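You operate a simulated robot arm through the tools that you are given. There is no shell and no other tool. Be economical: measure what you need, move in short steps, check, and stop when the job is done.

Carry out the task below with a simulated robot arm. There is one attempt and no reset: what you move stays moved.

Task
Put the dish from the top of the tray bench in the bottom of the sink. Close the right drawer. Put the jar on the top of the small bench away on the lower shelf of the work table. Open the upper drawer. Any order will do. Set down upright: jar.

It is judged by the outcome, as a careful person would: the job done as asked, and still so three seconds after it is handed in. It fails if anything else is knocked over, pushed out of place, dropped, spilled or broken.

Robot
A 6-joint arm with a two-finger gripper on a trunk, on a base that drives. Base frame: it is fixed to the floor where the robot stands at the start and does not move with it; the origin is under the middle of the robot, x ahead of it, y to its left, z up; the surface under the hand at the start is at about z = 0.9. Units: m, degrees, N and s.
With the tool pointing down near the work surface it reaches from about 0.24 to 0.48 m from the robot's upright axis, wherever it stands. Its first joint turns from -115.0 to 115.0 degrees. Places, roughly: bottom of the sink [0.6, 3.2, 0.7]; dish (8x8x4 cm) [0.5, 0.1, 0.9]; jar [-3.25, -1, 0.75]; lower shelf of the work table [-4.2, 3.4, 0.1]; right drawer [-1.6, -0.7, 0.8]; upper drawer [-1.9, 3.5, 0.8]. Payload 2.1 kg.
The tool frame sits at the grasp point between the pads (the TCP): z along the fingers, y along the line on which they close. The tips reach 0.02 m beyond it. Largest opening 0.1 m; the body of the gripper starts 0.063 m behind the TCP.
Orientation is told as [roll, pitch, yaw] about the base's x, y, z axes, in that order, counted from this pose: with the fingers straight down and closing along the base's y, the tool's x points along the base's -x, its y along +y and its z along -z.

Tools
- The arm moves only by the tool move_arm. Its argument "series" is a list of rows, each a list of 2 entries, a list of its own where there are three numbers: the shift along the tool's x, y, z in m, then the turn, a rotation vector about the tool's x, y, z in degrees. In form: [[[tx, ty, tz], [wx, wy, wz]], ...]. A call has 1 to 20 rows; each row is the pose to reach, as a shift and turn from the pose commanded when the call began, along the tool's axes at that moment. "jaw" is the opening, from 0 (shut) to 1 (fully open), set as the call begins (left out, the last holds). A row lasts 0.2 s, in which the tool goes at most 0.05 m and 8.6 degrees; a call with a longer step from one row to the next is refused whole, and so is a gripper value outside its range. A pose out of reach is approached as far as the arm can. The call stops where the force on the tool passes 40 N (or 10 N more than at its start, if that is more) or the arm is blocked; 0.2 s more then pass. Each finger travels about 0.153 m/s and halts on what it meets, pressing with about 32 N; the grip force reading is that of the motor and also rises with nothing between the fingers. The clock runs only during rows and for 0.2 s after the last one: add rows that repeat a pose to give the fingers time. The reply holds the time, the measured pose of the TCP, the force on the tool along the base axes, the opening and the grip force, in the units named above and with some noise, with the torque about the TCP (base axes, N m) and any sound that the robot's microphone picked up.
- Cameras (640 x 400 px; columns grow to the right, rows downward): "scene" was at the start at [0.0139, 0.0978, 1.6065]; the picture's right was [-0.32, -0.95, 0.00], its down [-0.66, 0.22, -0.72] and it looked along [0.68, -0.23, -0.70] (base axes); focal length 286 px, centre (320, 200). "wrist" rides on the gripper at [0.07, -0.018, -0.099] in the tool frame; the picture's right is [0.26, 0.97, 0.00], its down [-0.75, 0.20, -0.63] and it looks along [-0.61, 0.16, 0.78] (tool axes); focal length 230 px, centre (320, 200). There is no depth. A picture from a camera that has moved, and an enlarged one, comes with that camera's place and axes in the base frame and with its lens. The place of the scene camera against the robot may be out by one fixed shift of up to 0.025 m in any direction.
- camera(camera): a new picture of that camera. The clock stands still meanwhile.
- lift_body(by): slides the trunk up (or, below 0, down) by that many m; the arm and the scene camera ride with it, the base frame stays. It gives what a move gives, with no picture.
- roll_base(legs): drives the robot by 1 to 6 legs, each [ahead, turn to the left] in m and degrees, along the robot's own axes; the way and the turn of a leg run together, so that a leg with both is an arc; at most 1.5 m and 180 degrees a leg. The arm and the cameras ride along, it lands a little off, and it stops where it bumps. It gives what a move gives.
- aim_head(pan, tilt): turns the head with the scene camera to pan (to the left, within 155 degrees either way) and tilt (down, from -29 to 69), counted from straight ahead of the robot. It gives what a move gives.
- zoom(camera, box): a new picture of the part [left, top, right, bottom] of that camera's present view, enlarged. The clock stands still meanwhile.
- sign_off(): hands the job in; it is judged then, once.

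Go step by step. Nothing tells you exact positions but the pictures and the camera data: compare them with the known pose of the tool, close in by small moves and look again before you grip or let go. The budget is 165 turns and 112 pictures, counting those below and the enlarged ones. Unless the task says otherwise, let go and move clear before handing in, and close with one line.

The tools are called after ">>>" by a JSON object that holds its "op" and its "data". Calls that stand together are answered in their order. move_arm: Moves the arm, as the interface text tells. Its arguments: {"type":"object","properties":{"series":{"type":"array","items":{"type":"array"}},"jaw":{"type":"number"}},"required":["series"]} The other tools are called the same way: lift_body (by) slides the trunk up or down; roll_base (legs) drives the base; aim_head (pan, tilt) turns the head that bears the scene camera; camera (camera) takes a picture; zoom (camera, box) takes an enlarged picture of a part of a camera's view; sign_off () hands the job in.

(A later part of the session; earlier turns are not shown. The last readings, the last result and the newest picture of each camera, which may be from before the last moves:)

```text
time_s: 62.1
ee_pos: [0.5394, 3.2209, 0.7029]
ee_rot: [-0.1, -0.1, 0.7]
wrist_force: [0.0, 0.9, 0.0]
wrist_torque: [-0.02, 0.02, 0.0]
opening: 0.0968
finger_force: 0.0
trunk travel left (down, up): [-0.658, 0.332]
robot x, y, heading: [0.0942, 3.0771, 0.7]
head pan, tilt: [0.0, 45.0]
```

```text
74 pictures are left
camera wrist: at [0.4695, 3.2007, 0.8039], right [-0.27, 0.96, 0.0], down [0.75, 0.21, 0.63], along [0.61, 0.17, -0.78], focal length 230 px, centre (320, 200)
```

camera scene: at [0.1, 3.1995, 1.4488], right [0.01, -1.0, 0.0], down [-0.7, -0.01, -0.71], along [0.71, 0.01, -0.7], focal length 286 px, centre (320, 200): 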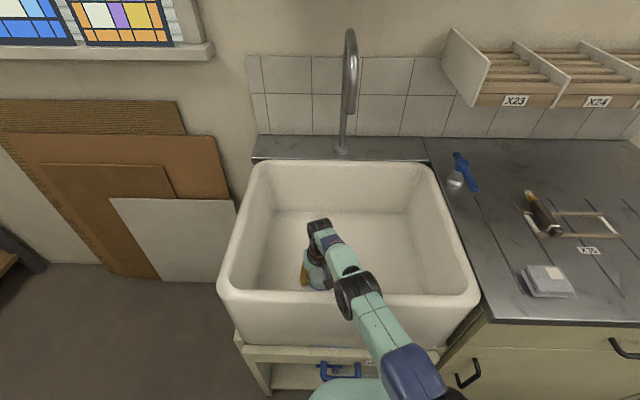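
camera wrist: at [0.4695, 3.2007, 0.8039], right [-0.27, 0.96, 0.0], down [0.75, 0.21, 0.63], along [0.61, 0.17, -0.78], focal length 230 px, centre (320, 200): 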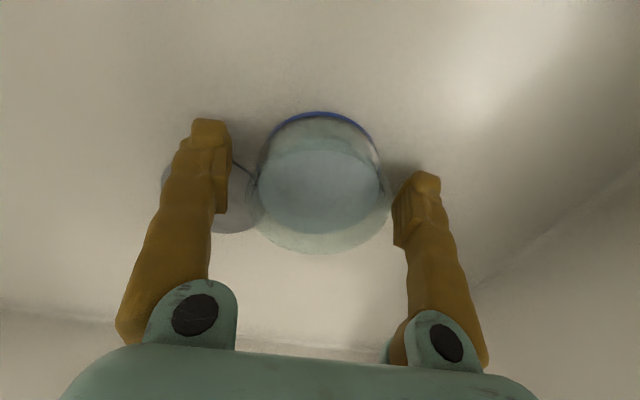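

The dish stands free. I raise the trunk straight up out of the sink, then retract and back off.

>>> {"op": "lift_body", "data": {"by": 0.3}}

>>> {"op": "zoom", "data": {"camera": "scene", "box": [220, 150, 480, 380]}}

>>> {"op": "roll_base", "data": {"legs": [[-0.42, 0]]}}

>>> {"op": "move_arm", "data": {"series": [[[0.04, -0.03, -0.0], [0, 0, 0]], [[0.08, -0.06, -0.0], [0, 0, 0]], [[0.12, -0.09, -0.0], [0, 0, 0]], [[0.14, -0.12, -0.03], [0, 0, 0]]]}}

>>> {"op": "camera", "data": {"camera": "scene"}}

```text
time_s: 65.1
ee_pos: [0.5399, 3.2212, 1.0045]
ee_rot: [-0.1, -0.2, 0.7]
wrist_force: [-1.1, -0.4, -0.1]
wrist_torque: [0.0, -0.04, 0.03]
opening: 0.097
finger_force: 0.0
trunk travel left (down, up): [-0.958, 0.032]
robot x, y, heading: [0.0916, 3.0775, 0.5]
head pan, tilt: [0.0, 45.0]
```

```text
1.74 times, centred on (350, 265) of scene
camera zoom: at [0.1084, 3.2013, 1.7534], right [0.01, -1.0, 0.0], down [-0.71, -0.01, -0.71], along [0.71, 0.01, -0.71], focal length 497 px, centre (268, 87)
```

zoom: 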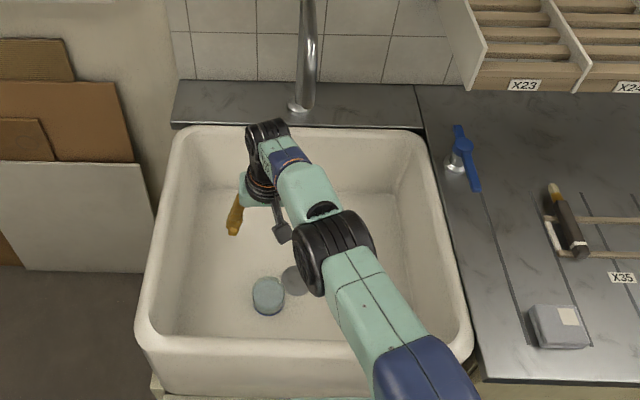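

```text
time_s: 67.7
ee_pos: [0.1175, 3.2178, 1.0042]
ee_rot: [-0.1, 0.0, 0.9]
wrist_force: [-0.2, -0.1, 0.2]
wrist_torque: [-0.03, 0.03, 0.0]
opening: 0.097
finger_force: 0.0
trunk travel left (down, up): [-0.958, 0.032]
robot x, y, heading: [-0.3301, 3.071, 0.7]
head pan, tilt: [0.0, 45.0]
```

```text
time_s: 68.7
ee_pos: [-0.0223, 3.0906, 1.0358]
ee_rot: [0.0, -0.3, 0.9]
wrist_force: [0.4, -0.1, 0.0]
wrist_torque: [0.01, -0.02, 0.01]
opening: 0.0969
finger_force: 0.0
trunk travel left (down, up): [-0.958, 0.032]
robot x, y, heading: [-0.3286, 3.0703, 0.8]
head pan, tilt: [0.0, 45.0]
```

```text
72 pictures are left
camera scene: at [-0.3162, 3.194, 1.7536], right [0.01, -1.0, 0.0], down [-0.71, -0.01, -0.71], along [0.71, 0.01, -0.71], focal length 286 px, centre (320, 200)
```

scene: 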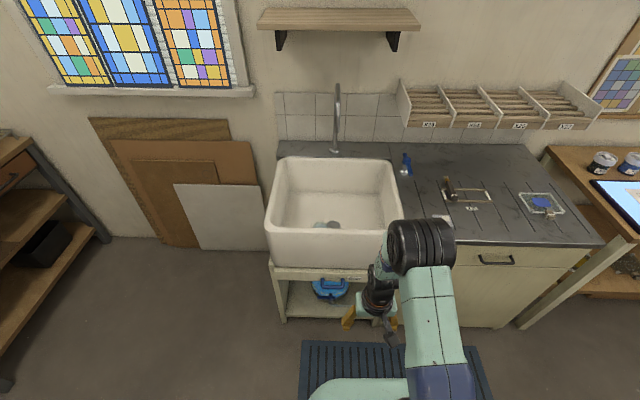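

The dish stands in the sink. Next is the upper drawer near (-1.9, 3.5); I look that way.

>>> {"op": "aim_head", "data": {"pan": 150, "tilt": 20}}

>>> {"op": "camera", "data": {"camera": "scene"}}

>>> {"op": "aim_head", "data": {"pan": 100, "tilt": 20}}

>>> {"op": "camera", "data": {"camera": "scene"}}

```text
time_s: 71.0
ee_pos: [-0.0222, 3.0929, 1.0361]
ee_rot: [-0.1, -0.1, 0.9]
wrist_force: [0.3, 0.4, 0.6]
wrist_torque: [-0.01, 0.02, -0.02]
opening: 0.0966
finger_force: 0.1
trunk travel left (down, up): [-0.958, 0.032]
robot x, y, heading: [-0.3269, 3.0709, 0.9]
head pan, tilt: [150.0, 20.0]
```

```text
71 pictures are left
camera scene: at [-0.4779, 3.24, 1.7921], right [0.49, 0.87, 0.0], down [0.3, -0.17, -0.94], along [-0.82, 0.46, -0.34], focal length 286 px, centre (320, 200)
```

scene: 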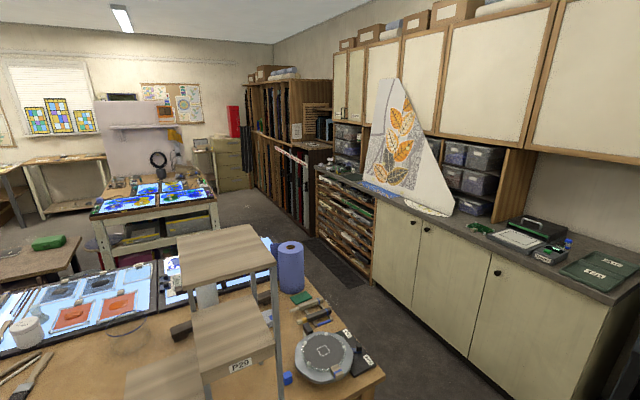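

```text
time_s: 72.2
ee_pos: [-0.022, 3.0924, 1.0346]
ee_rot: [-0.1, -0.2, 0.9]
wrist_force: [0.0, -0.2, -0.7]
wrist_torque: [-0.04, 0.0, 0.01]
opening: 0.0971
finger_force: 0.1
trunk travel left (down, up): [-0.958, 0.032]
robot x, y, heading: [-0.3292, 3.0681, 0.7]
head pan, tilt: [100.0, 20.0]
```

```text
70 pictures are left
camera scene: at [-0.4142, 3.286, 1.7921], right [0.98, 0.19, 0.0], down [0.06, -0.34, -0.94], along [-0.18, 0.92, -0.34], focal length 286 px, centre (320, 200)
```

scene: 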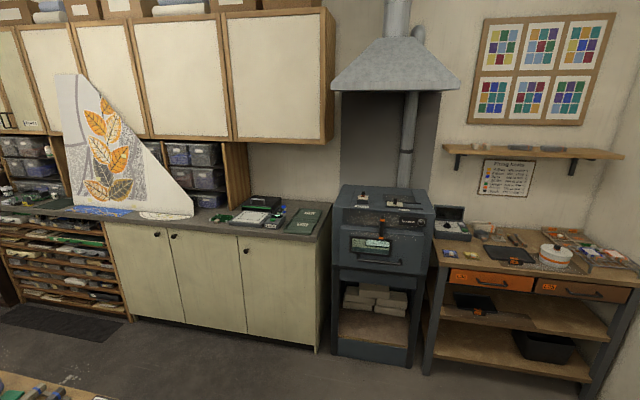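

The drawer should be on the table's far end (facing +y). I drive to the gap between table and back cabinets and look at it.

>>> {"op": "roll_base", "data": {"legs": [[0, 89.2], [1.1, 0], [0, 90]]}}

>>> {"op": "aim_head", "data": {"pan": 20, "tilt": 30}}

>>> {"op": "camera", "data": {"camera": "scene"}}

```text
time_s: 85.6
ee_pos: [-0.6415, 4.1683, 1.0353]
ee_rot: [-0.1, -0.1, -178.3]
wrist_force: [-0.1, 0.4, -0.2]
wrist_torque: [0.0, 0.01, -0.01]
opening: 0.097
finger_force: 0.0
trunk travel left (down, up): [-0.958, 0.032]
robot x, y, heading: [-0.3344, 4.1955, -178.4]
head pan, tilt: [100.0, 20.0]
```

```text
time_s: 87.1
ee_pos: [-0.6417, 4.1679, 1.036]
ee_rot: [-0.1, -0.1, -178.3]
wrist_force: [0.4, 0.6, 0.0]
wrist_torque: [0.0, -0.05, -0.04]
opening: 0.0968
finger_force: 0.0
trunk travel left (down, up): [-0.958, 0.032]
robot x, y, heading: [-0.3311, 4.193, -178.3]
head pan, tilt: [20.0, 30.0]
```

```text
69 pictures are left
camera scene: at [-0.3572, 4.0052, 1.7761], right [-0.37, 0.93, 0.0], down [0.46, 0.19, -0.87], along [-0.8, -0.32, -0.5], focal length 286 px, centre (320, 200)
```

scene: 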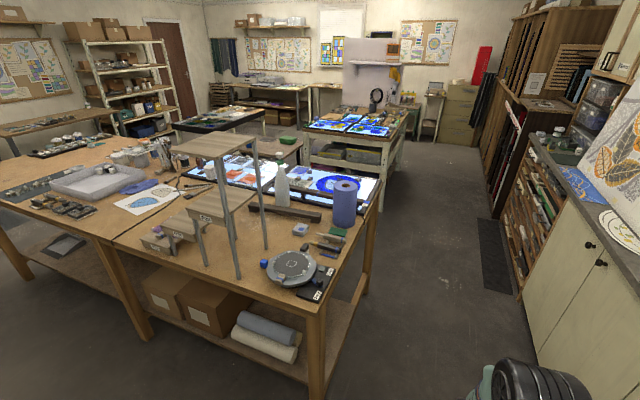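

The table's near end has no drawer; it must be on the far long side (x≈-2.1) near that corner. I drive past the table's end and look back.

>>> {"op": "roll_base", "data": {"legs": [[0, -1.7], [1.4, 0], [1.0, 0]]}}

>>> {"op": "aim_head", "data": {"pan": 110, "tilt": 40}}

>>> {"op": "camera", "data": {"camera": "scene"}}

>>> {"op": "aim_head", "data": {"pan": 30, "tilt": 35}}

>>> {"op": "camera", "data": {"camera": "scene"}}

```text
time_s: 99.2
ee_pos: [-3.0255, 4.2329, 1.036]
ee_rot: [-0.1, -0.1, 178.5]
wrist_force: [-0.3, 0.4, 0.5]
wrist_torque: [0.01, 0.01, 0.0]
opening: 0.0969
finger_force: 0.1
trunk travel left (down, up): [-0.958, 0.032]
robot x, y, heading: [-2.7165, 4.2403, 178.5]
head pan, tilt: [20.0, 30.0]
```

```text
time_s: 100.8
ee_pos: [-3.0271, 4.233, 1.0347]
ee_rot: [-0.2, -0.1, 178.4]
wrist_force: [0.3, -0.5, 0.6]
wrist_torque: [0.01, 0.0, -0.03]
opening: 0.0969
finger_force: 0.1
trunk travel left (down, up): [-0.958, 0.032]
robot x, y, heading: [-2.7144, 4.2424, 178.5]
head pan, tilt: [110.0, 40.0]
```

```text
68 pictures are left
camera scene: at [-2.6384, 4.0023, 1.7607], right [-0.95, -0.32, 0.0], down [-0.2, 0.61, -0.77], along [0.24, -0.73, -0.64], focal length 286 px, centre (320, 200)
```

scene: 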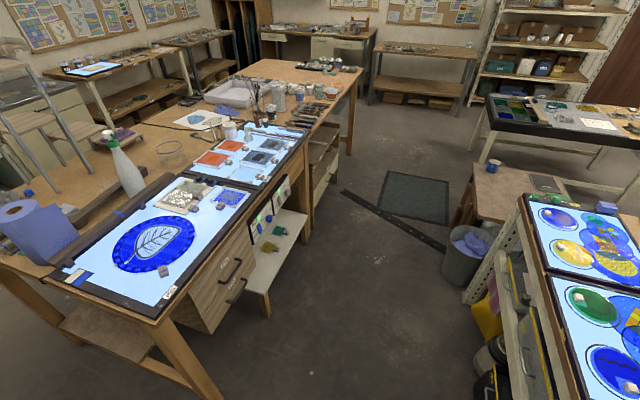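

```text
time_s: 102.3
ee_pos: [-3.0267, 4.2337, 1.0356]
ee_rot: [-0.1, -0.1, 178.5]
wrist_force: [-1.1, -0.2, -1.5]
wrist_torque: [0.0, 0.03, -0.02]
opening: 0.0969
finger_force: 0.0
trunk travel left (down, up): [-0.958, 0.032]
robot x, y, heading: [-2.7183, 4.2416, 178.3]
head pan, tilt: [30.0, 35.0]
```

```text
67 pictures are left
camera scene: at [-2.7426, 4.0409, 1.7683], right [-0.48, 0.88, 0.0], down [0.5, 0.27, -0.82], along [-0.72, -0.39, -0.57], focal length 286 px, centre (320, 200)
```

scene: 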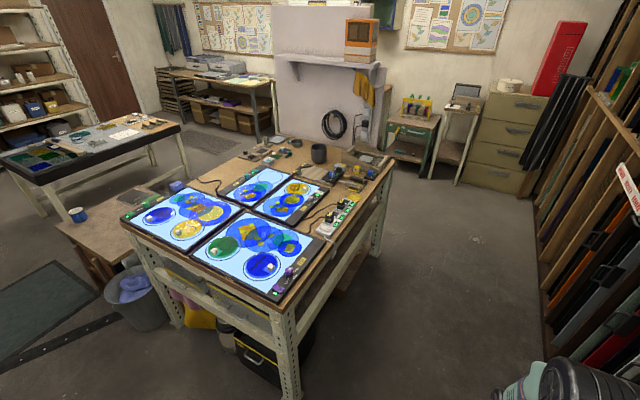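

Found: a two-drawer pedestal on the table's -x side with dark bar handles, and the white-legged work table with the lower shelf opposite. I zoom in on the drawers.

>>> {"op": "aim_head", "data": {"pan": 110, "tilt": 48}}

>>> {"op": "zoom", "data": {"camera": "scene", "box": [150, 140, 350, 290]}}

```text
time_s: 103.9
ee_pos: [-3.0269, 4.2329, 1.0363]
ee_rot: [-0.2, -0.1, 178.5]
wrist_force: [-0.2, 0.1, 0.2]
wrist_torque: [0.03, -0.01, 0.0]
opening: 0.097
finger_force: 0.1
trunk travel left (down, up): [-0.958, 0.032]
robot x, y, heading: [-2.713, 4.2444, 178.5]
head pan, tilt: [110.0, 48.0]
```

```text
2.67 times, centred on (250, 215) of scene
camera zoom: at [-2.6404, 4.0082, 1.7493], right [-0.95, -0.32, 0.0], down [-0.23, 0.71, -0.67], along [0.21, -0.63, -0.74], focal length 762 px, centre (507, 160)
```

zoom: 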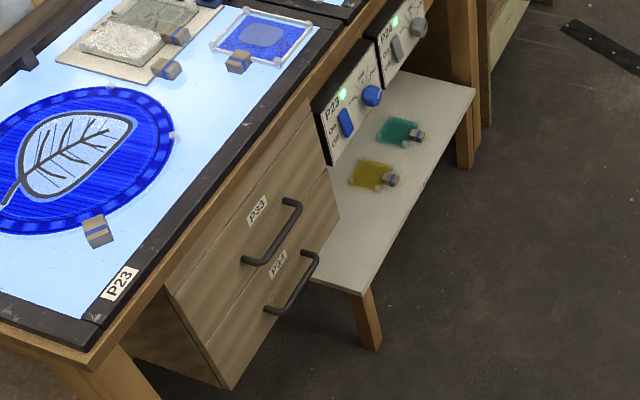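

The upper drawer (P33) handle is at about (-2.06, 3.455, 0.78). I drive into the gap and turn to face it.

>>> {"op": "roll_base", "data": {"legs": [[0, 91.5], [0.79, 0], [0, 90]]}}

>>> {"op": "aim_head", "data": {"pan": 0, "tilt": 55}}

>>> {"op": "camera", "data": {"camera": "scene"}}

```text
time_s: 115.8
ee_pos: [-2.4106, 3.4622, 1.0371]
ee_rot: [-0.1, -0.2, -0.4]
wrist_force: [-0.5, -1.1, 0.4]
wrist_torque: [-0.04, -0.03, 0.03]
opening: 0.097
finger_force: 0.1
trunk travel left (down, up): [-0.958, 0.032]
robot x, y, heading: [-2.7195, 3.4503, -0.7]
head pan, tilt: [110.0, 48.0]
```

```text
time_s: 117.7
ee_pos: [-2.4109, 3.4625, 1.0359]
ee_rot: [-0.2, 0.0, -0.4]
wrist_force: [-0.4, -0.5, -0.7]
wrist_torque: [0.05, 0.01, -0.01]
opening: 0.0968
finger_force: 0.1
trunk travel left (down, up): [-0.958, 0.032]
robot x, y, heading: [-2.7215, 3.448, -0.5]
head pan, tilt: [0.0, 55.0]
```

```text
65 pictures are left
camera scene: at [-2.7111, 3.572, 1.74], right [-0.01, -1.0, 0.0], down [-0.82, 0.01, -0.57], along [0.57, 0.0, -0.82], focal length 286 px, centre (320, 200)
```

scene: 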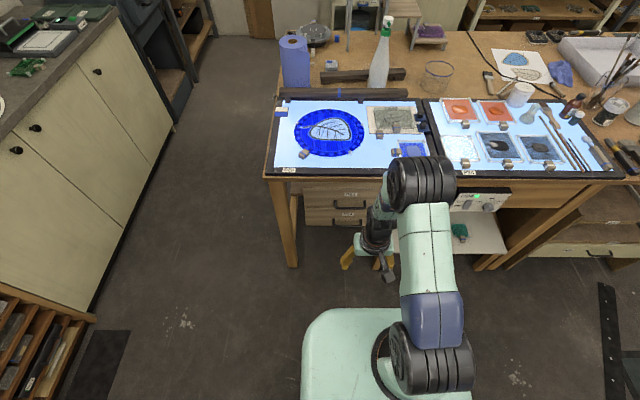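

I can see drawers P33/P34 straight ahead. Zoom for a measurement.

>>> {"op": "zoom", "data": {"camera": "scene", "box": [280, 160, 400, 240]}}

```text
5.00 times, centred on (340, 200) of scene
camera zoom: at [-2.7111, 3.572, 1.74], right [-0.01, -1.0, 0.0], down [-0.82, 0.01, -0.57], along [0.57, 0.0, -0.82], focal length 1429 px, centre (220, 200)
```

zoom: 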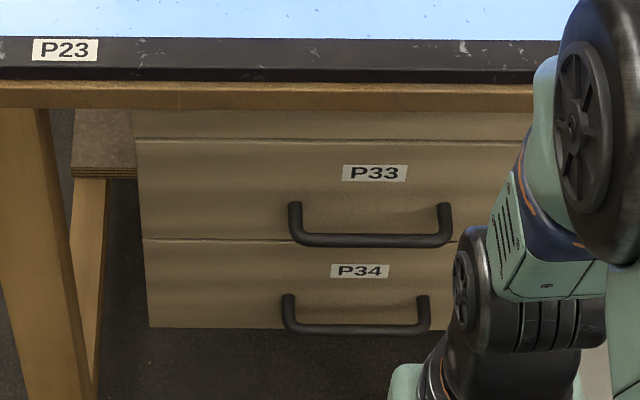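

Triangulating, the P33 handle bar is about (-2.08, 3.45, 0.775), horizontal. I pitch the tool to point forward (+x) while extending the arm above table height, clear of everything.

>>> {"op": "move_arm", "data": {"series": [[[-0.015, 0, 0], [0, -8.2, 0]], [[-0.03, 0, 0], [0, -16.4, 0]], [[-0.045, 0, 0], [0, -24.6, 0]], [[-0.06, 0, 0], [0, -32.8, 0]], [[-0.075, 0, 0], [0, -41, 0]], [[-0.09, 0, 0], [0, -49.2, 0]], [[-0.105, 0, 0], [0, -57.4, 0]], [[-0.12, 0, 0], [0, -65.6, 0]], [[-0.135, 0, 0], [0, -73.8, 0]], [[-0.15, 0, 0], [0, -82, 0]], [[-0.15, 0, 0], [0, -90, 0]], [[-0.15, 0, 0], [0, -90, 0]]], "jaw": 0.5}}

>>> {"op": "move_arm", "data": {"series": [[[0, 0, 0], [0, 0, 8.2]], [[0, 0, 0], [0, 0, 16.4]], [[0, 0, 0], [0, 0, 24.6]], [[0, 0, 0], [0, 0, 32.8]], [[0, 0, 0], [0, 0, 41]], [[0, 0, 0], [0, 0, 49.2]], [[0, 0, 0], [0, 0, 57.4]], [[0, 0, 0], [0, 0, 65.6]], [[0, 0, 0], [0, 0, 73.8]], [[0, 0, 0], [0, 0, 82]], [[0, 0, 0], [0, 0, 90]], [[0, 0, 0], [0, 0, 90]]]}}

>>> {"op": "camera", "data": {"camera": "scene"}}

>>> {"op": "camera", "data": {"camera": "wrist"}}

```text
time_s: 120.3
ee_pos: [-2.2593, 3.4614, 1.0367]
ee_rot: [-162.6, -89.8, 162.2]
wrist_force: [-0.9, -0.4, 0.8]
wrist_torque: [0.0, -0.02, 0.03]
opening: 0.0501
finger_force: 0.1
out of reach, approached as far as the arm can: row 1
trunk travel left (down, up): [-0.958, 0.032]
robot x, y, heading: [-2.7196, 3.4526, -0.7]
head pan, tilt: [0.0, 55.0]
```

```text
time_s: 122.9
ee_pos: [-2.2611, 3.4611, 1.0357]
ee_rot: [90.1, -0.1, -90.4]
wrist_force: [0.6, 0.0, 0.0]
wrist_torque: [0.02, 0.02, 0.0]
opening: 0.0501
finger_force: 0.0
trunk travel left (down, up): [-0.958, 0.032]
robot x, y, heading: [-2.7171, 3.4467, -0.7]
head pan, tilt: [0.0, 55.0]
```

```text
63 pictures are left
camera scene: at [-2.7111, 3.5719, 1.74], right [-0.01, -1.0, 0.0], down [-0.82, 0.01, -0.57], along [0.57, 0.0, -0.82], focal length 286 px, centre (320, 200)
```

scene: 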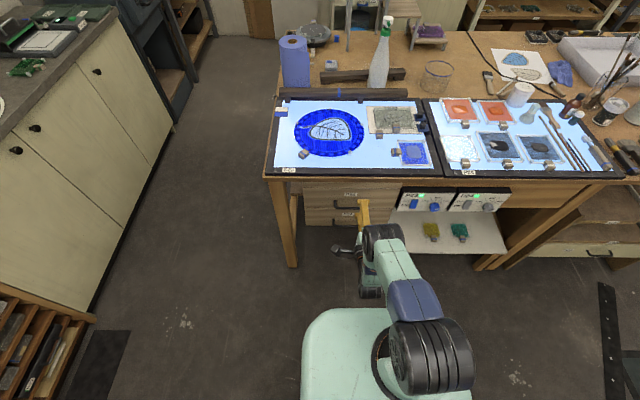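

```text
62 pictures are left
camera wrist: at [-2.3602, 3.5301, 1.0181], right [0.0, 0.26, 0.97], down [-0.63, -0.75, 0.2], along [0.77, -0.61, 0.16], focal length 230 px, centre (320, 200)
```

wrist: 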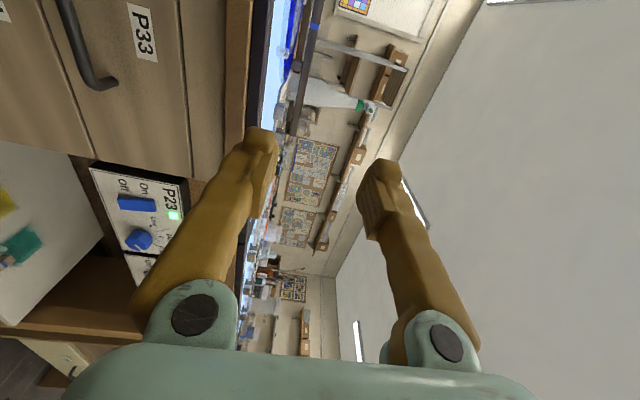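

The tool points at the drawer with the fingers closing vertically. I lower the trunk 0.26 m to the handle's height and look.

>>> {"op": "lift_body", "data": {"by": -0.26}}

>>> {"op": "camera", "data": {"camera": "wrist"}}

>>> {"op": "camera", "data": {"camera": "scene"}}

```text
time_s: 125.6
ee_pos: [-2.2601, 3.4608, 0.7761]
ee_rot: [90.2, 0.0, -90.4]
wrist_force: [-0.5, 0.0, -0.6]
wrist_torque: [-0.03, -0.03, 0.0]
opening: 0.0501
finger_force: 0.0
trunk travel left (down, up): [-0.698, 0.292]
robot x, y, heading: [-2.7178, 3.4479, -0.4]
head pan, tilt: [0.0, 55.0]
```

```text
61 pictures are left
camera wrist: at [-2.3603, 3.53, 0.758], right [0.0, 0.26, 0.97], down [-0.63, -0.75, 0.2], along [0.77, -0.61, 0.16], focal length 230 px, centre (320, 200)
```

wrist: 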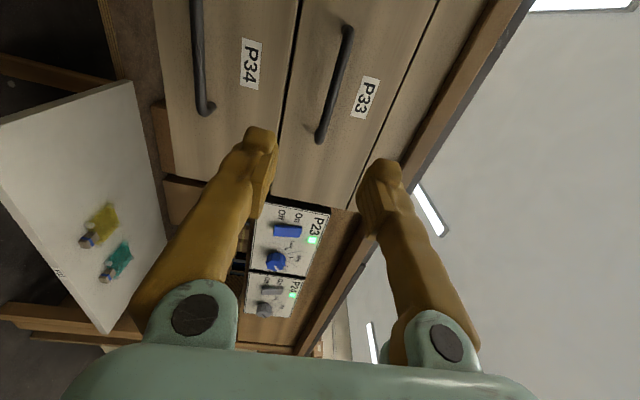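

```text
60 pictures are left
camera scene: at [-2.7112, 3.5718, 1.4801], right [-0.01, -1.0, 0.0], down [-0.82, 0.01, -0.57], along [0.57, 0.0, -0.82], focal length 286 px, centre (320, 200)
```

scene: 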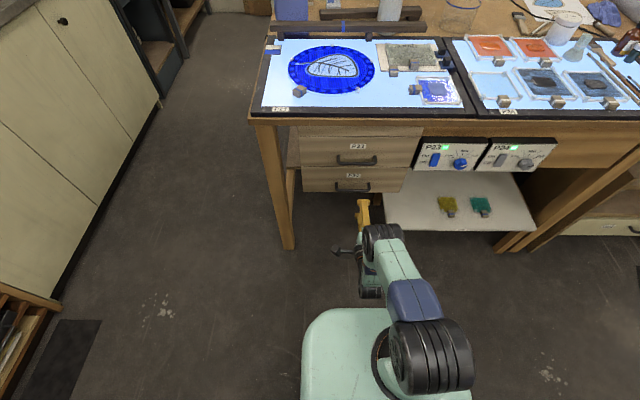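

Bar measured at x≈-2.094, z≈0.790, y 3.41–3.52. I raise 14 mm and drive 9 cm ahead, then check.

>>> {"op": "lift_body", "data": {"by": 0.014}}

>>> {"op": "roll_base", "data": {"legs": [[0.09, 0]]}}

>>> {"op": "camera", "data": {"camera": "wrist"}}

>>> {"op": "zoom", "data": {"camera": "scene", "box": [280, 130, 440, 230]}}

```text
time_s: 126.2
ee_pos: [-2.261, 3.4612, 0.7902]
ee_rot: [90.1, -0.2, -90.4]
wrist_force: [0.3, 1.5, 0.7]
wrist_torque: [0.04, 0.0, -0.01]
opening: 0.0499
finger_force: 0.0
trunk travel left (down, up): [-0.712, 0.278]
robot x, y, heading: [-2.7223, 3.4482, -0.3]
head pan, tilt: [0.0, 55.0]
```

```text
time_s: 127.3
ee_pos: [-2.172, 3.4601, 0.7905]
ee_rot: [90.1, -0.1, -90.4]
wrist_force: [-0.4, 0.0, 0.3]
wrist_torque: [0.01, -0.02, 0.0]
opening: 0.05
finger_force: 0.0
trunk travel left (down, up): [-0.712, 0.278]
robot x, y, heading: [-2.6314, 3.4483, -0.3]
head pan, tilt: [0.0, 55.0]
```

```text
59 pictures are left
camera wrist: at [-2.2712, 3.5296, 0.7721], right [0.0, 0.26, 0.97], down [-0.63, -0.75, 0.2], along [0.77, -0.61, 0.16], focal length 230 px, centre (320, 200)
```

wrist: 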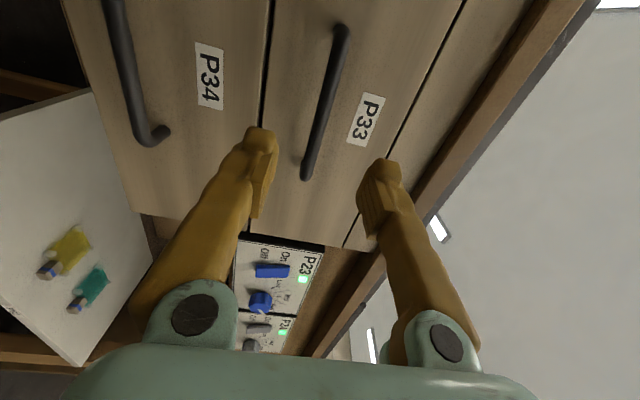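

```text
4.00 times, centred on (360, 180) of scene
camera zoom: at [-2.6224, 3.5711, 1.4941], right [-0.01, -1.0, 0.0], down [-0.82, 0.01, -0.57], along [0.57, 0.0, -0.82], focal length 1143 px, centre (160, 280)
```

zoom: 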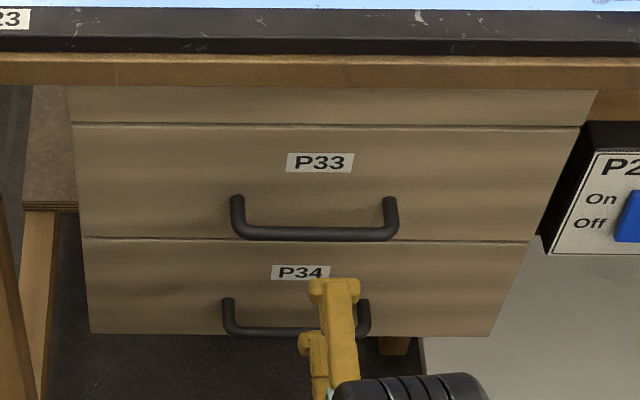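

Aligned in height. I extend the fingers 7 cm forward around the bar.

>>> {"op": "move_arm", "data": {"series": [[[0, 0, 0.025], [0, 0, 0]], [[0, 0, 0.05], [0, 0, 0]], [[0, 0, 0.07], [0, 0, 0]], [[0, 0, 0.07], [0, 0, 0]]]}}

>>> {"op": "camera", "data": {"camera": "wrist"}}

```text
time_s: 128.3
ee_pos: [-2.1005, 3.46, 0.7903]
ee_rot: [90.1, 0.0, -90.4]
wrist_force: [-0.2, 0.1, 0.8]
wrist_torque: [0.01, -0.03, -0.03]
opening: 0.0498
finger_force: 0.2
trunk travel left (down, up): [-0.712, 0.278]
robot x, y, heading: [-2.6311, 3.4479, -0.4]
head pan, tilt: [0.0, 55.0]
```

```text
57 pictures are left
camera wrist: at [-2.2005, 3.529, 0.7717], right [0.0, 0.26, 0.97], down [-0.63, -0.75, 0.2], along [0.77, -0.61, 0.16], focal length 230 px, centre (320, 200)
```

wrist: 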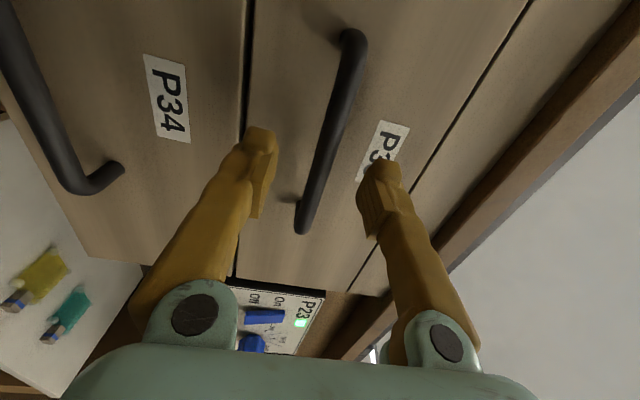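

The bar lies between the fingers. I go 1 cm further and close.

>>> {"op": "move_arm", "data": {"series": [[[0, 0, 0.01], [0, 0, 0]], [[0, 0, 0.01], [0, 0, 0]]]}}

>>> {"op": "move_arm", "data": {"series": [[[0, 0, 0], [0, 0, 0]], [[0, 0, 0], [0, 0, 0]], [[0, 0, 0], [0, 0, 0]]], "jaw": 0}}

>>> {"op": "camera", "data": {"camera": "wrist"}}

```text
time_s: 128.9
ee_pos: [-2.0926, 3.4598, 0.7905]
ee_rot: [90.2, -0.1, -90.4]
wrist_force: [0.3, 0.0, -0.3]
wrist_torque: [0.02, 0.02, -0.02]
opening: 0.0498
finger_force: 0.0
trunk travel left (down, up): [-0.712, 0.278]
robot x, y, heading: [-2.6303, 3.4444, -0.5]
head pan, tilt: [0.0, 55.0]
```

```text
time_s: 129.7
ee_pos: [-2.0927, 3.46, 0.7899]
ee_rot: [90.1, -0.1, -90.3]
wrist_force: [0.4, 1.4, -0.5]
wrist_torque: [0.62, 0.03, 0.01]
opening: 0.0111
finger_force: 38.3
trunk travel left (down, up): [-0.712, 0.278]
robot x, y, heading: [-2.6321, 3.4458, -0.5]
head pan, tilt: [0.0, 55.0]
```

```text
56 pictures are left
camera wrist: at [-2.191, 3.5288, 0.7719], right [0.0, 0.26, 0.97], down [-0.63, -0.75, 0.2], along [0.77, -0.61, 0.16], focal length 230 px, centre (320, 200)
```

wrist: 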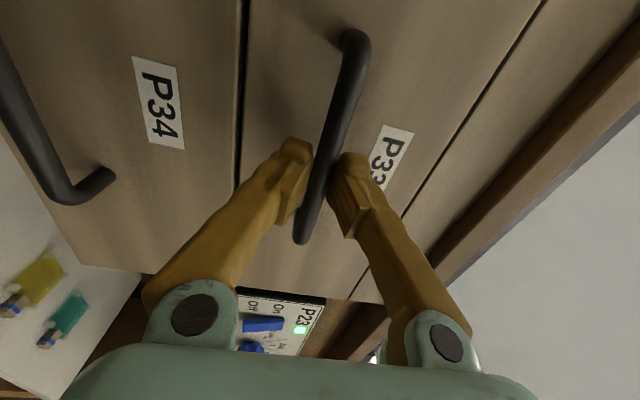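

The bar is gripped (11 mm). I pull straight back with the arm.

>>> {"op": "move_arm", "data": {"series": [[[0, 0, -0.01], [0, 0, 0]], [[0, 0, -0.025], [0, 0, 0]], [[0, 0, -0.04], [0, 0, 0]], [[0, 0, -0.055], [0, 0, 0]], [[0, 0, -0.07], [0, 0, 0]], [[0, 0, -0.085], [0, 0, 0]], [[0, 0, -0.085], [0, 0, 0]]]}}

>>> {"op": "camera", "data": {"camera": "scene"}}

```text
time_s: 131.3
ee_pos: [-2.1769, 3.4612, 0.7901]
ee_rot: [90.2, -0.1, -90.3]
wrist_force: [1.0, 1.9, 7.6]
wrist_torque: [0.62, -0.09, 0.08]
opening: 0.0108
finger_force: 38.1
trunk travel left (down, up): [-0.712, 0.278]
robot x, y, heading: [-2.6284, 3.4468, -0.5]
head pan, tilt: [0.0, 55.0]
```

```text
55 pictures are left
camera scene: at [-2.6235, 3.5717, 1.494], right [-0.01, -1.0, 0.0], down [-0.82, 0.01, -0.57], along [0.57, 0.0, -0.82], focal length 286 px, centre (320, 200)
```

scene: 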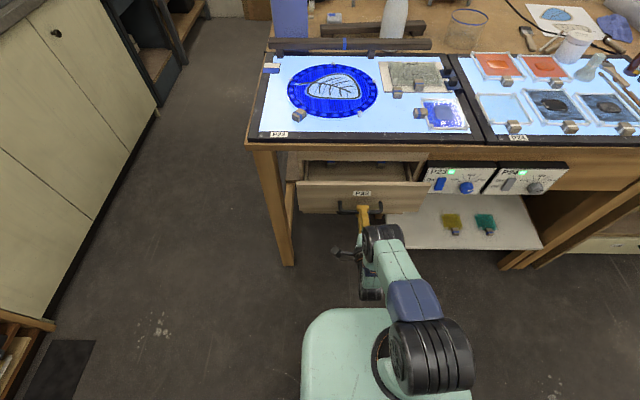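

The drawer opens nicely. I drive back 14 cm holding the handle to open it further.

>>> {"op": "roll_base", "data": {"legs": [[-0.14, 0]]}}

>>> {"op": "camera", "data": {"camera": "scene"}}

```text
time_s: 132.6
ee_pos: [-2.3173, 3.4637, 0.7896]
ee_rot: [90.2, -0.1, -90.2]
wrist_force: [0.9, 11.2, 7.7]
wrist_torque: [0.63, -0.12, 0.51]
opening: 0.0109
finger_force: 37.4
trunk travel left (down, up): [-0.712, 0.278]
robot x, y, heading: [-2.7702, 3.4466, -0.5]
head pan, tilt: [0.0, 55.0]
```

```text
54 pictures are left
camera scene: at [-2.7644, 3.5755, 1.4938], right [-0.01, -1.0, 0.0], down [-0.82, 0.0, -0.57], along [0.57, -0.01, -0.82], focal length 286 px, centre (320, 200)
```

scene: 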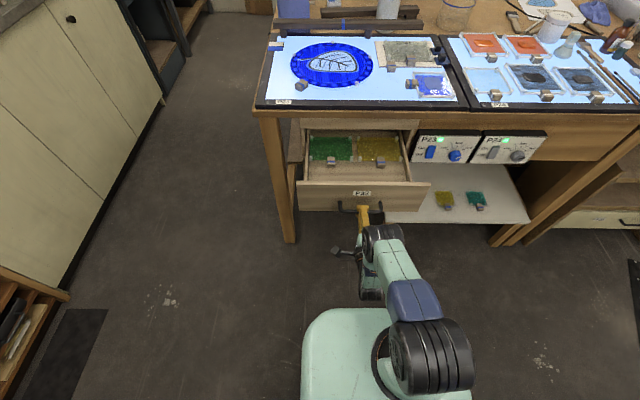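

About 22 cm open with contents intact. I pull another few cm with the arm to be safe.

>>> {"op": "move_arm", "data": {"series": [[[0, 0, -0.015], [0, 0, 0]], [[0, 0, -0.03], [0, 0, 0]], [[0, 0, -0.045], [0, 0, 0]], [[0, 0, -0.06], [0, 0, 0]], [[0, 0, -0.06], [0, 0, 0]]]}}

>>> {"op": "camera", "data": {"camera": "scene"}}

```text
time_s: 133.7
ee_pos: [-2.3541, 3.4646, 0.7884]
ee_rot: [91.9, -0.1, -90.7]
wrist_force: [-0.4, -4.3, 24.9]
wrist_torque: [0.17, -0.26, 0.23]
opening: 0.0109
finger_force: 38.0
out of reach, approached as far as the arm can: row 3, 4, 5
trunk travel left (down, up): [-0.712, 0.278]
robot x, y, heading: [-2.7681, 3.4475, -0.4]
head pan, tilt: [0.0, 55.0]
stopped in row 5: the force on the tool passed its limit at 43 N (the readings are from after the stop); the commanded pose is now the measured one
```

```text
53 pictures are left
camera scene: at [-2.7639, 3.5704, 1.4942], right [-0.01, -1.0, 0.0], down [-0.82, 0.01, -0.57], along [0.57, 0.0, -0.82], focal length 286 px, centre (320, 200)
```

scene: 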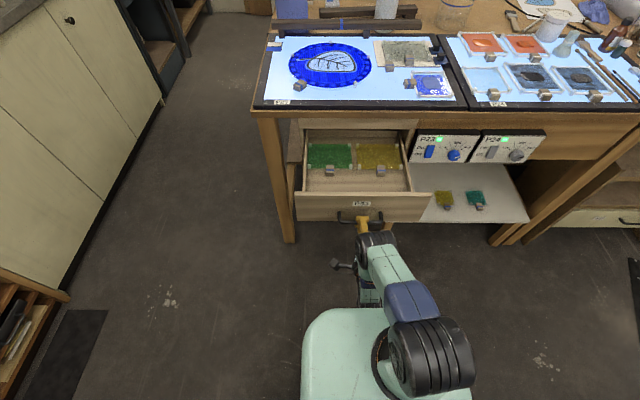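

The drawer is open about 26 cm, plenty. I release the handle and back off 6 cm.

>>> {"op": "move_arm", "data": {"series": [[[0, 0, 0], [0, 0, 0]], [[0, 0, 0], [0, 0, 0]]], "jaw": 0.5}}

>>> {"op": "roll_base", "data": {"legs": [[-0.06, 0]]}}

>>> {"op": "camera", "data": {"camera": "wrist"}}

>>> {"op": "aim_head", "data": {"pan": 150, "tilt": 50}}

>>> {"op": "camera", "data": {"camera": "scene"}}

```text
time_s: 134.3
ee_pos: [-2.3544, 3.4661, 0.7851]
ee_rot: [91.0, -0.2, -90.5]
wrist_force: [0.0, 0.5, 0.2]
wrist_torque: [-0.01, -0.03, 0.0]
opening: 0.0502
finger_force: 0.1
trunk travel left (down, up): [-0.712, 0.278]
robot x, y, heading: [-2.7698, 3.4508, -0.6]
head pan, tilt: [0.0, 55.0]
```

```text
time_s: 135.3
ee_pos: [-2.4143, 3.4665, 0.7854]
ee_rot: [90.9, -0.1, -90.6]
wrist_force: [0.5, -0.4, -0.7]
wrist_torque: [0.01, 0.01, 0.02]
opening: 0.0501
finger_force: 0.1
trunk travel left (down, up): [-0.712, 0.278]
robot x, y, heading: [-2.8306, 3.4511, -0.6]
head pan, tilt: [0.0, 55.0]
```

```text
52 pictures are left
camera wrist: at [-2.5124, 3.5358, 0.7657], right [-0.01, 0.26, 0.97], down [-0.64, -0.74, 0.19], along [0.77, -0.62, 0.18], focal length 230 px, centre (320, 200)
```

wrist: 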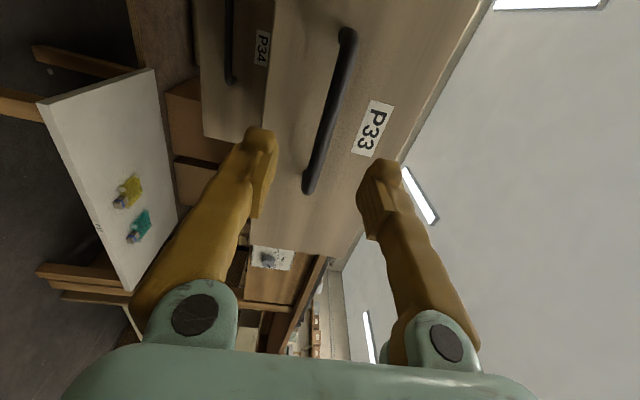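

```text
time_s: 137.6
ee_pos: [-2.4149, 3.4664, 0.7859]
ee_rot: [91.1, -0.1, -90.5]
wrist_force: [0.6, 0.4, -1.0]
wrist_torque: [-0.04, -0.03, 0.02]
opening: 0.0502
finger_force: 0.1
trunk travel left (down, up): [-0.712, 0.278]
robot x, y, heading: [-2.8327, 3.4485, -0.5]
head pan, tilt: [150.0, 50.0]
```

```text
51 pictures are left
camera scene: at [-2.9607, 3.6126, 1.5005], right [0.51, 0.86, 0.0], down [0.66, -0.39, -0.64], along [-0.55, 0.33, -0.77], focal length 286 px, centre (320, 200)
```

scene: 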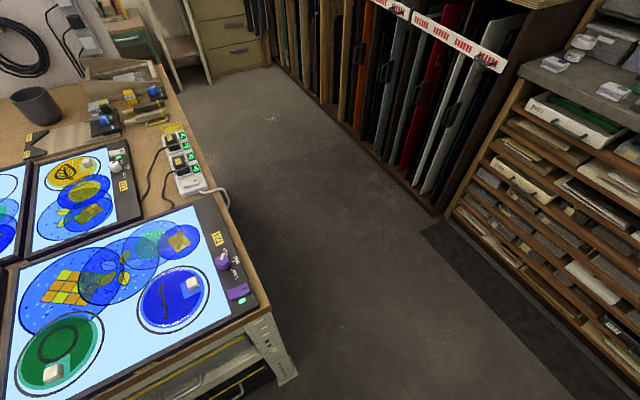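

The upper drawer is open and released. I raise the arm clear, turn away and head down the gap toward the jar side, checking the way first.

>>> {"op": "lift_body", "data": {"by": 0.25}}

>>> {"op": "roll_base", "data": {"legs": [[0, -71.3], [0.72, 0], [0, -18.2]]}}

>>> {"op": "aim_head", "data": {"pan": 0, "tilt": 30}}

>>> {"op": "camera", "data": {"camera": "scene"}}

>>> {"op": "aim_head", "data": {"pan": -130, "tilt": 50}}

>>> {"op": "camera", "data": {"camera": "scene"}}

```text
time_s: 140.2
ee_pos: [-2.4142, 3.4664, 1.036]
ee_rot: [91.2, 0.0, -90.6]
wrist_force: [0.1, -0.4, -0.4]
wrist_torque: [-0.03, 0.03, 0.02]
opening: 0.0503
finger_force: 0.1
trunk travel left (down, up): [-0.962, 0.028]
robot x, y, heading: [-2.8325, 3.4506, -0.7]
head pan, tilt: [150.0, 50.0]
```

```text
time_s: 148.2
ee_pos: [-2.5811, 2.3478, 1.0371]
ee_rot: [91.2, -0.1, -179.8]
wrist_force: [-0.4, 0.9, 0.9]
wrist_torque: [0.01, 0.03, 0.07]
opening: 0.0499
finger_force: 0.1
trunk travel left (down, up): [-0.962, 0.028]
robot x, y, heading: [-2.6038, 2.7654, -89.6]
head pan, tilt: [150.0, 50.0]
```

```text
time_s: 150.6
ee_pos: [-2.5804, 2.3471, 1.0356]
ee_rot: [91.1, -0.1, -179.7]
wrist_force: [0.3, 0.4, 0.3]
wrist_torque: [-0.01, 0.02, -0.02]
opening: 0.0499
finger_force: 0.0
trunk travel left (down, up): [-0.962, 0.028]
robot x, y, heading: [-2.6002, 2.7624, -89.7]
head pan, tilt: [0.0, 30.0]
```

```text
50 pictures are left
camera scene: at [-2.4676, 2.7183, 1.7801], right [-1.0, 0.0, 0.0], down [0.0, 0.5, -0.87], along [0.0, -0.87, -0.5], focal length 286 px, centre (320, 200)
```

scene: 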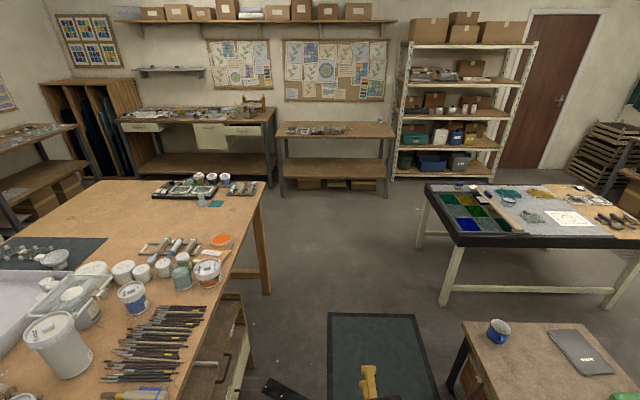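

```text
time_s: 152.7
ee_pos: [-2.5806, 2.3478, 1.0363]
ee_rot: [91.2, -0.1, -179.9]
wrist_force: [0.7, 0.0, 0.7]
wrist_torque: [0.01, 0.0, -0.01]
opening: 0.0499
finger_force: 0.2
trunk travel left (down, up): [-0.962, 0.028]
robot x, y, heading: [-2.6064, 2.7645, -90.0]
head pan, tilt: [-130.0, 50.0]
```

```text
49 pictures are left
camera scene: at [-2.5273, 2.8579, 1.7506], right [0.64, 0.77, 0.0], down [0.59, -0.49, -0.64], along [-0.49, 0.41, -0.77], focal length 286 px, centre (320, 200)
```

scene: 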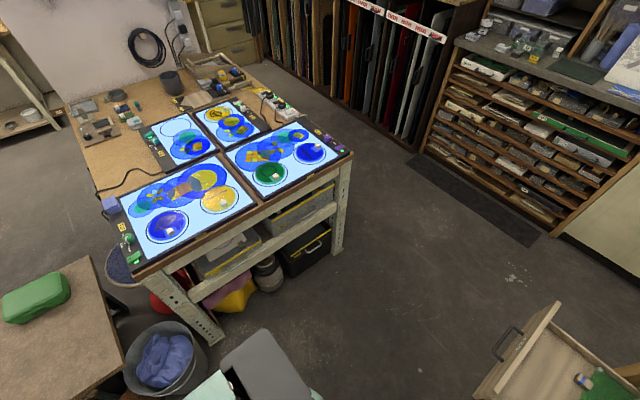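

The way is clear. I drive down the gap to the open floor in front of the right-drawer bench and the small bench.

>>> {"op": "roll_base", "data": {"legs": [[1.3, 0], [1.1, 0]]}}

>>> {"op": "aim_head", "data": {"pan": 25, "tilt": 30}}

>>> {"op": "camera", "data": {"camera": "scene"}}

>>> {"op": "aim_head", "data": {"pan": -25, "tilt": 35}}

>>> {"op": "camera", "data": {"camera": "scene"}}

```text
time_s: 164.4
ee_pos: [-2.564, -0.0382, 1.0372]
ee_rot: [91.2, -0.1, -179.5]
wrist_force: [-0.5, -0.2, -0.3]
wrist_torque: [0.03, -0.01, 0.0]
opening: 0.05
finger_force: 0.1
trunk travel left (down, up): [-0.962, 0.028]
robot x, y, heading: [-2.5924, 0.3754, -89.6]
head pan, tilt: [-130.0, 50.0]
```

```text
time_s: 166.8
ee_pos: [-2.5638, -0.0383, 1.0371]
ee_rot: [91.1, -0.1, -179.5]
wrist_force: [-1.0, 0.8, 0.7]
wrist_torque: [0.01, -0.01, -0.04]
opening: 0.05
finger_force: 0.0
trunk travel left (down, up): [-0.962, 0.028]
robot x, y, heading: [-2.5931, 0.3799, -89.6]
head pan, tilt: [25.0, 30.0]
```

```text
48 pictures are left
camera scene: at [-2.4149, 0.342, 1.7801], right [-0.9, -0.43, 0.0], down [-0.22, 0.45, -0.87], along [0.37, -0.78, -0.5], focal length 286 px, centre (320, 200)
```

scene: 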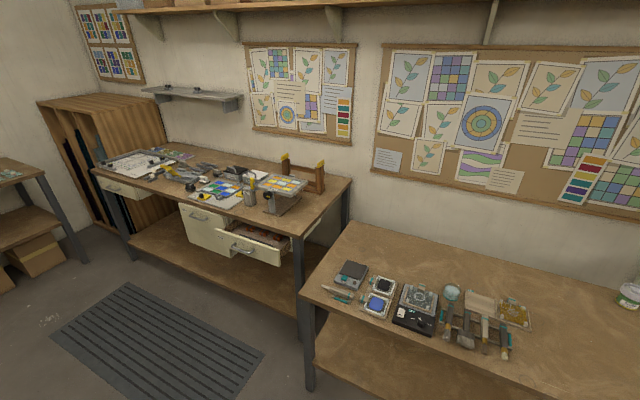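

```text
time_s: 168.0
ee_pos: [-2.5638, -0.0385, 1.0369]
ee_rot: [91.2, -0.2, -179.4]
wrist_force: [0.1, 0.2, -0.1]
wrist_torque: [-0.03, 0.0, -0.01]
opening: 0.0502
finger_force: 0.0
trunk travel left (down, up): [-0.962, 0.028]
robot x, y, heading: [-2.59, 0.38, -89.7]
head pan, tilt: [-25.0, 35.0]
```

```text
47 pictures are left
camera scene: at [-2.4901, 0.3435, 1.7723], right [-0.91, 0.41, 0.0], down [0.24, 0.52, -0.82], along [-0.34, -0.75, -0.57], focal length 286 px, centre (320, 200)
```

scene: 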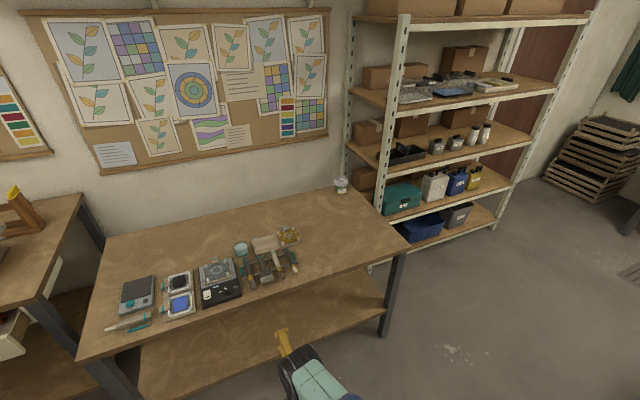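

The right drawer (pulled out) front is at about (-1.55, -0.56, 0.8). I drive to stand in front of it facing it.

>>> {"op": "roll_base", "data": {"legs": [[0, 89.6], [1.02, 0], [0, -90]]}}

>>> {"op": "aim_head", "data": {"pan": 0, "tilt": 45}}

>>> {"op": "camera", "data": {"camera": "scene"}}

>>> {"op": "camera", "data": {"camera": "wrist"}}

```text
time_s: 180.9
ee_pos: [-1.5414, -0.0408, 1.037]
ee_rot: [91.2, -0.1, 179.8]
wrist_force: [0.1, -0.5, 0.4]
wrist_torque: [-0.01, 0.02, 0.0]
opening: 0.0498
finger_force: 0.2
trunk travel left (down, up): [-0.962, 0.028]
robot x, y, heading: [-1.5589, 0.378, -90.2]
head pan, tilt: [-25.0, 35.0]
```

```text
time_s: 181.8
ee_pos: [-1.5405, -0.0406, 1.0365]
ee_rot: [91.3, -0.1, 179.6]
wrist_force: [0.4, 0.0, 0.1]
wrist_torque: [-0.02, -0.01, 0.03]
opening: 0.05
finger_force: 0.1
trunk travel left (down, up): [-0.962, 0.028]
robot x, y, heading: [-1.5628, 0.3783, -90.1]
head pan, tilt: [0.0, 45.0]
```

```text
46 pictures are left
camera scene: at [-1.4249, 0.3378, 1.7575], right [-1.0, 0.01, 0.0], down [0.0, 0.71, -0.71], along [0.0, -0.71, -0.71], focal length 286 px, centre (320, 200)
```

scene: 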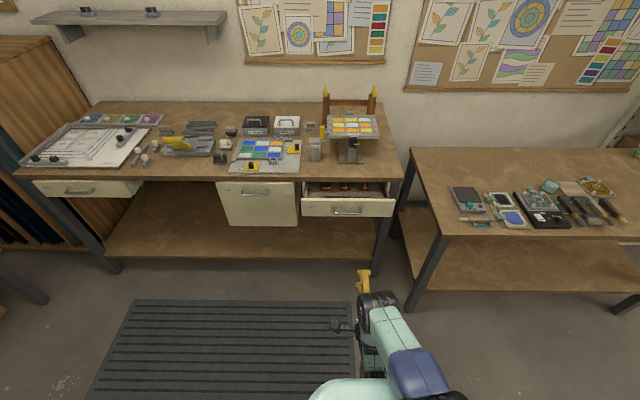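

```text
45 pictures are left
camera wrist: at [-1.4724, 0.0561, 1.0163], right [0.26, 0.02, 0.97], down [-0.75, 0.64, 0.19], along [-0.61, -0.77, 0.18], focal length 230 px, centre (320, 200)
```

wrist: 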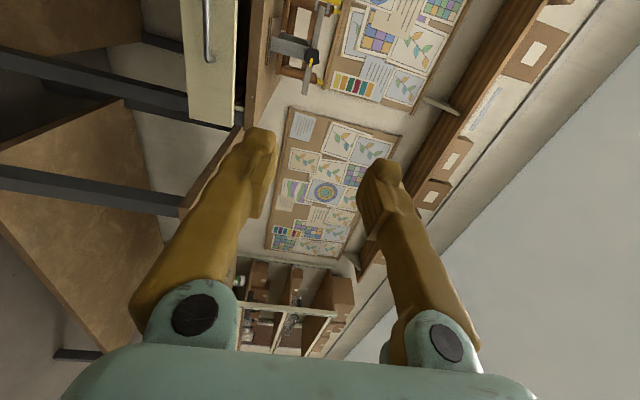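

>>> {"op": "zoom", "data": {"camera": "scene", "box": [290, 165, 410, 235]}}

```text
5.33 times, centred on (350, 200) of scene
camera zoom: at [-1.4249, 0.3378, 1.7575], right [-1.0, 0.01, 0.0], down [0.0, 0.71, -0.71], along [0.0, -0.71, -0.71], focal length 1524 px, centre (160, 200)
```

zoom: 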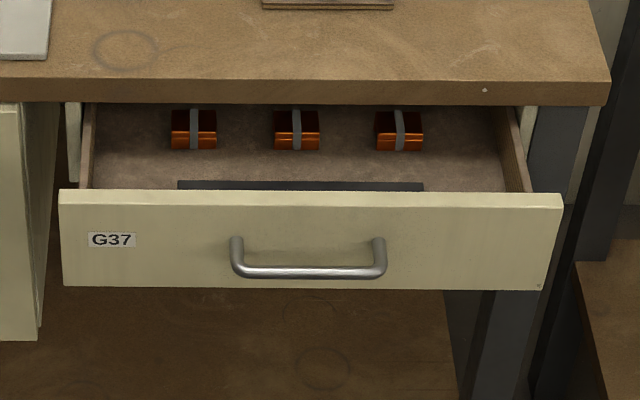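

Panel G37 spans z≈0.75–0.865, handle around z 0.80. I'll push with closed fingers just above the handle: lower to z≈0.838, close the jaw and drive closer.

>>> {"op": "lift_body", "data": {"by": -0.199}}

>>> {"op": "move_arm", "data": {"series": [[[0, 0, 0], [-1.2, 0, 0]], [[0, 0, 0], [-1.2, 0, 0]]], "jaw": 0}}

>>> {"op": "roll_base", "data": {"legs": [[0.42, 0]]}}

>>> {"op": "camera", "data": {"camera": "wrist"}}

>>> {"op": "camera", "data": {"camera": "scene"}}

```text
time_s: 184.0
ee_pos: [-1.5426, -0.0404, 0.8372]
ee_rot: [91.2, -0.1, 179.6]
wrist_force: [0.3, -0.2, 0.0]
wrist_torque: [-0.02, 0.0, -0.01]
opening: 0.05
finger_force: 0.1
trunk travel left (down, up): [-0.763, 0.227]
robot x, y, heading: [-1.5625, 0.3762, -90.2]
head pan, tilt: [0.0, 45.0]
```

```text
time_s: 184.6
ee_pos: [-1.5406, -0.0448, 0.835]
ee_rot: [92.3, -0.1, 179.5]
wrist_force: [-0.5, 0.4, -1.0]
wrist_torque: [0.0, 0.0, 0.03]
opening: 0.0
finger_force: 29.7
out of reach, approached as far as the arm can: row 1, 2
trunk travel left (down, up): [-0.763, 0.227]
robot x, y, heading: [-1.5596, 0.3753, -90.1]
head pan, tilt: [0.0, 45.0]
```

```text
time_s: 187.2
ee_pos: [-1.5416, -0.4634, 0.8348]
ee_rot: [92.4, 0.0, 179.7]
wrist_force: [-0.7, -0.9, 0.3]
wrist_torque: [0.04, 0.01, -0.01]
opening: 0.0
finger_force: 30.0
trunk travel left (down, up): [-0.763, 0.227]
robot x, y, heading: [-1.56, -0.0423, -90.0]
head pan, tilt: [0.0, 45.0]
```

```text
43 pictures are left
camera wrist: at [-1.472, -0.367, 0.8133], right [0.26, 0.04, 0.96], down [-0.75, 0.64, 0.18], along [-0.61, -0.77, 0.2], focal length 230 px, centre (320, 200)
```

wrist: 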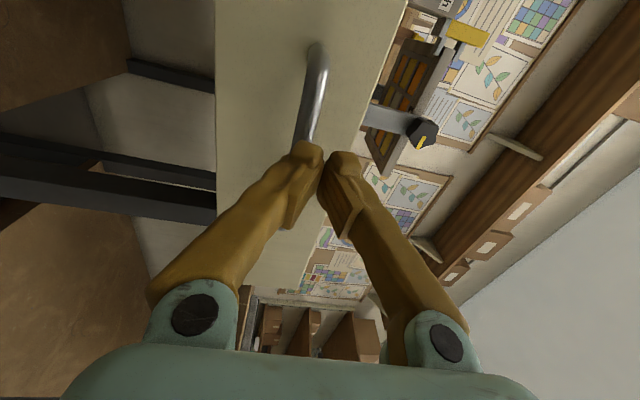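

```text
42 pictures are left
camera scene: at [-1.4265, -0.081, 1.5585], right [-1.0, 0.0, 0.0], down [0.0, 0.71, -0.71], along [0.0, -0.71, -0.71], focal length 286 px, centre (320, 200)
```

scene: 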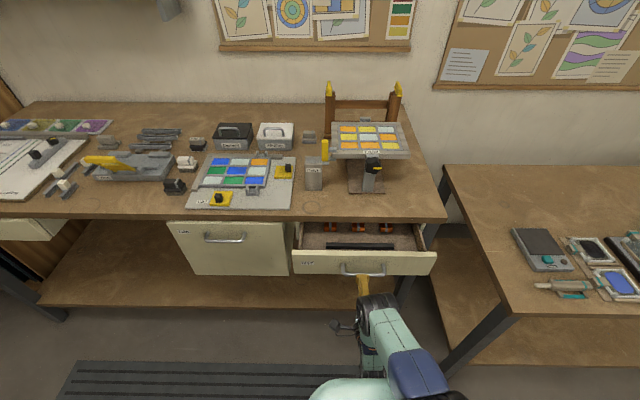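

The handle is at z≈0.826 on a panel spanning 0.753–0.885, so pushing below it at z≈0.785 has the most room. I lower 5 cm and check.

>>> {"op": "lift_body", "data": {"by": -0.049}}

>>> {"op": "camera", "data": {"camera": "wrist"}}

```text
time_s: 188.1
ee_pos: [-1.5421, -0.4638, 0.7855]
ee_rot: [92.3, -0.2, 179.7]
wrist_force: [-0.5, -0.1, 0.5]
wrist_torque: [0.01, 0.03, -0.02]
opening: 0.0
finger_force: 29.5
trunk travel left (down, up): [-0.714, 0.276]
robot x, y, heading: [-1.5645, -0.0403, -90.2]
head pan, tilt: [0.0, 45.0]
```

```text
41 pictures are left
camera wrist: at [-1.472, -0.3669, 0.7643], right [0.26, 0.04, 0.96], down [-0.75, 0.64, 0.18], along [-0.61, -0.77, 0.2], focal length 230 px, centre (320, 200)
```

wrist: 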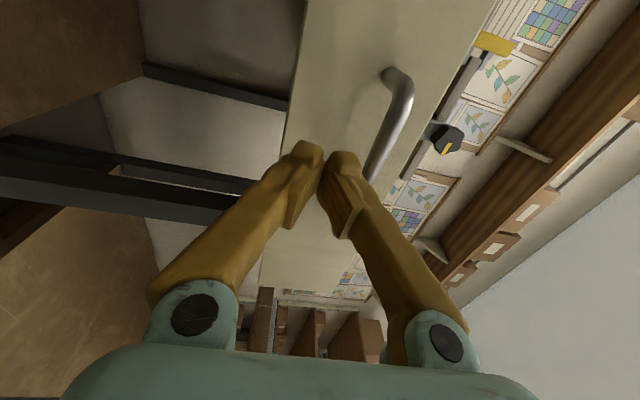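

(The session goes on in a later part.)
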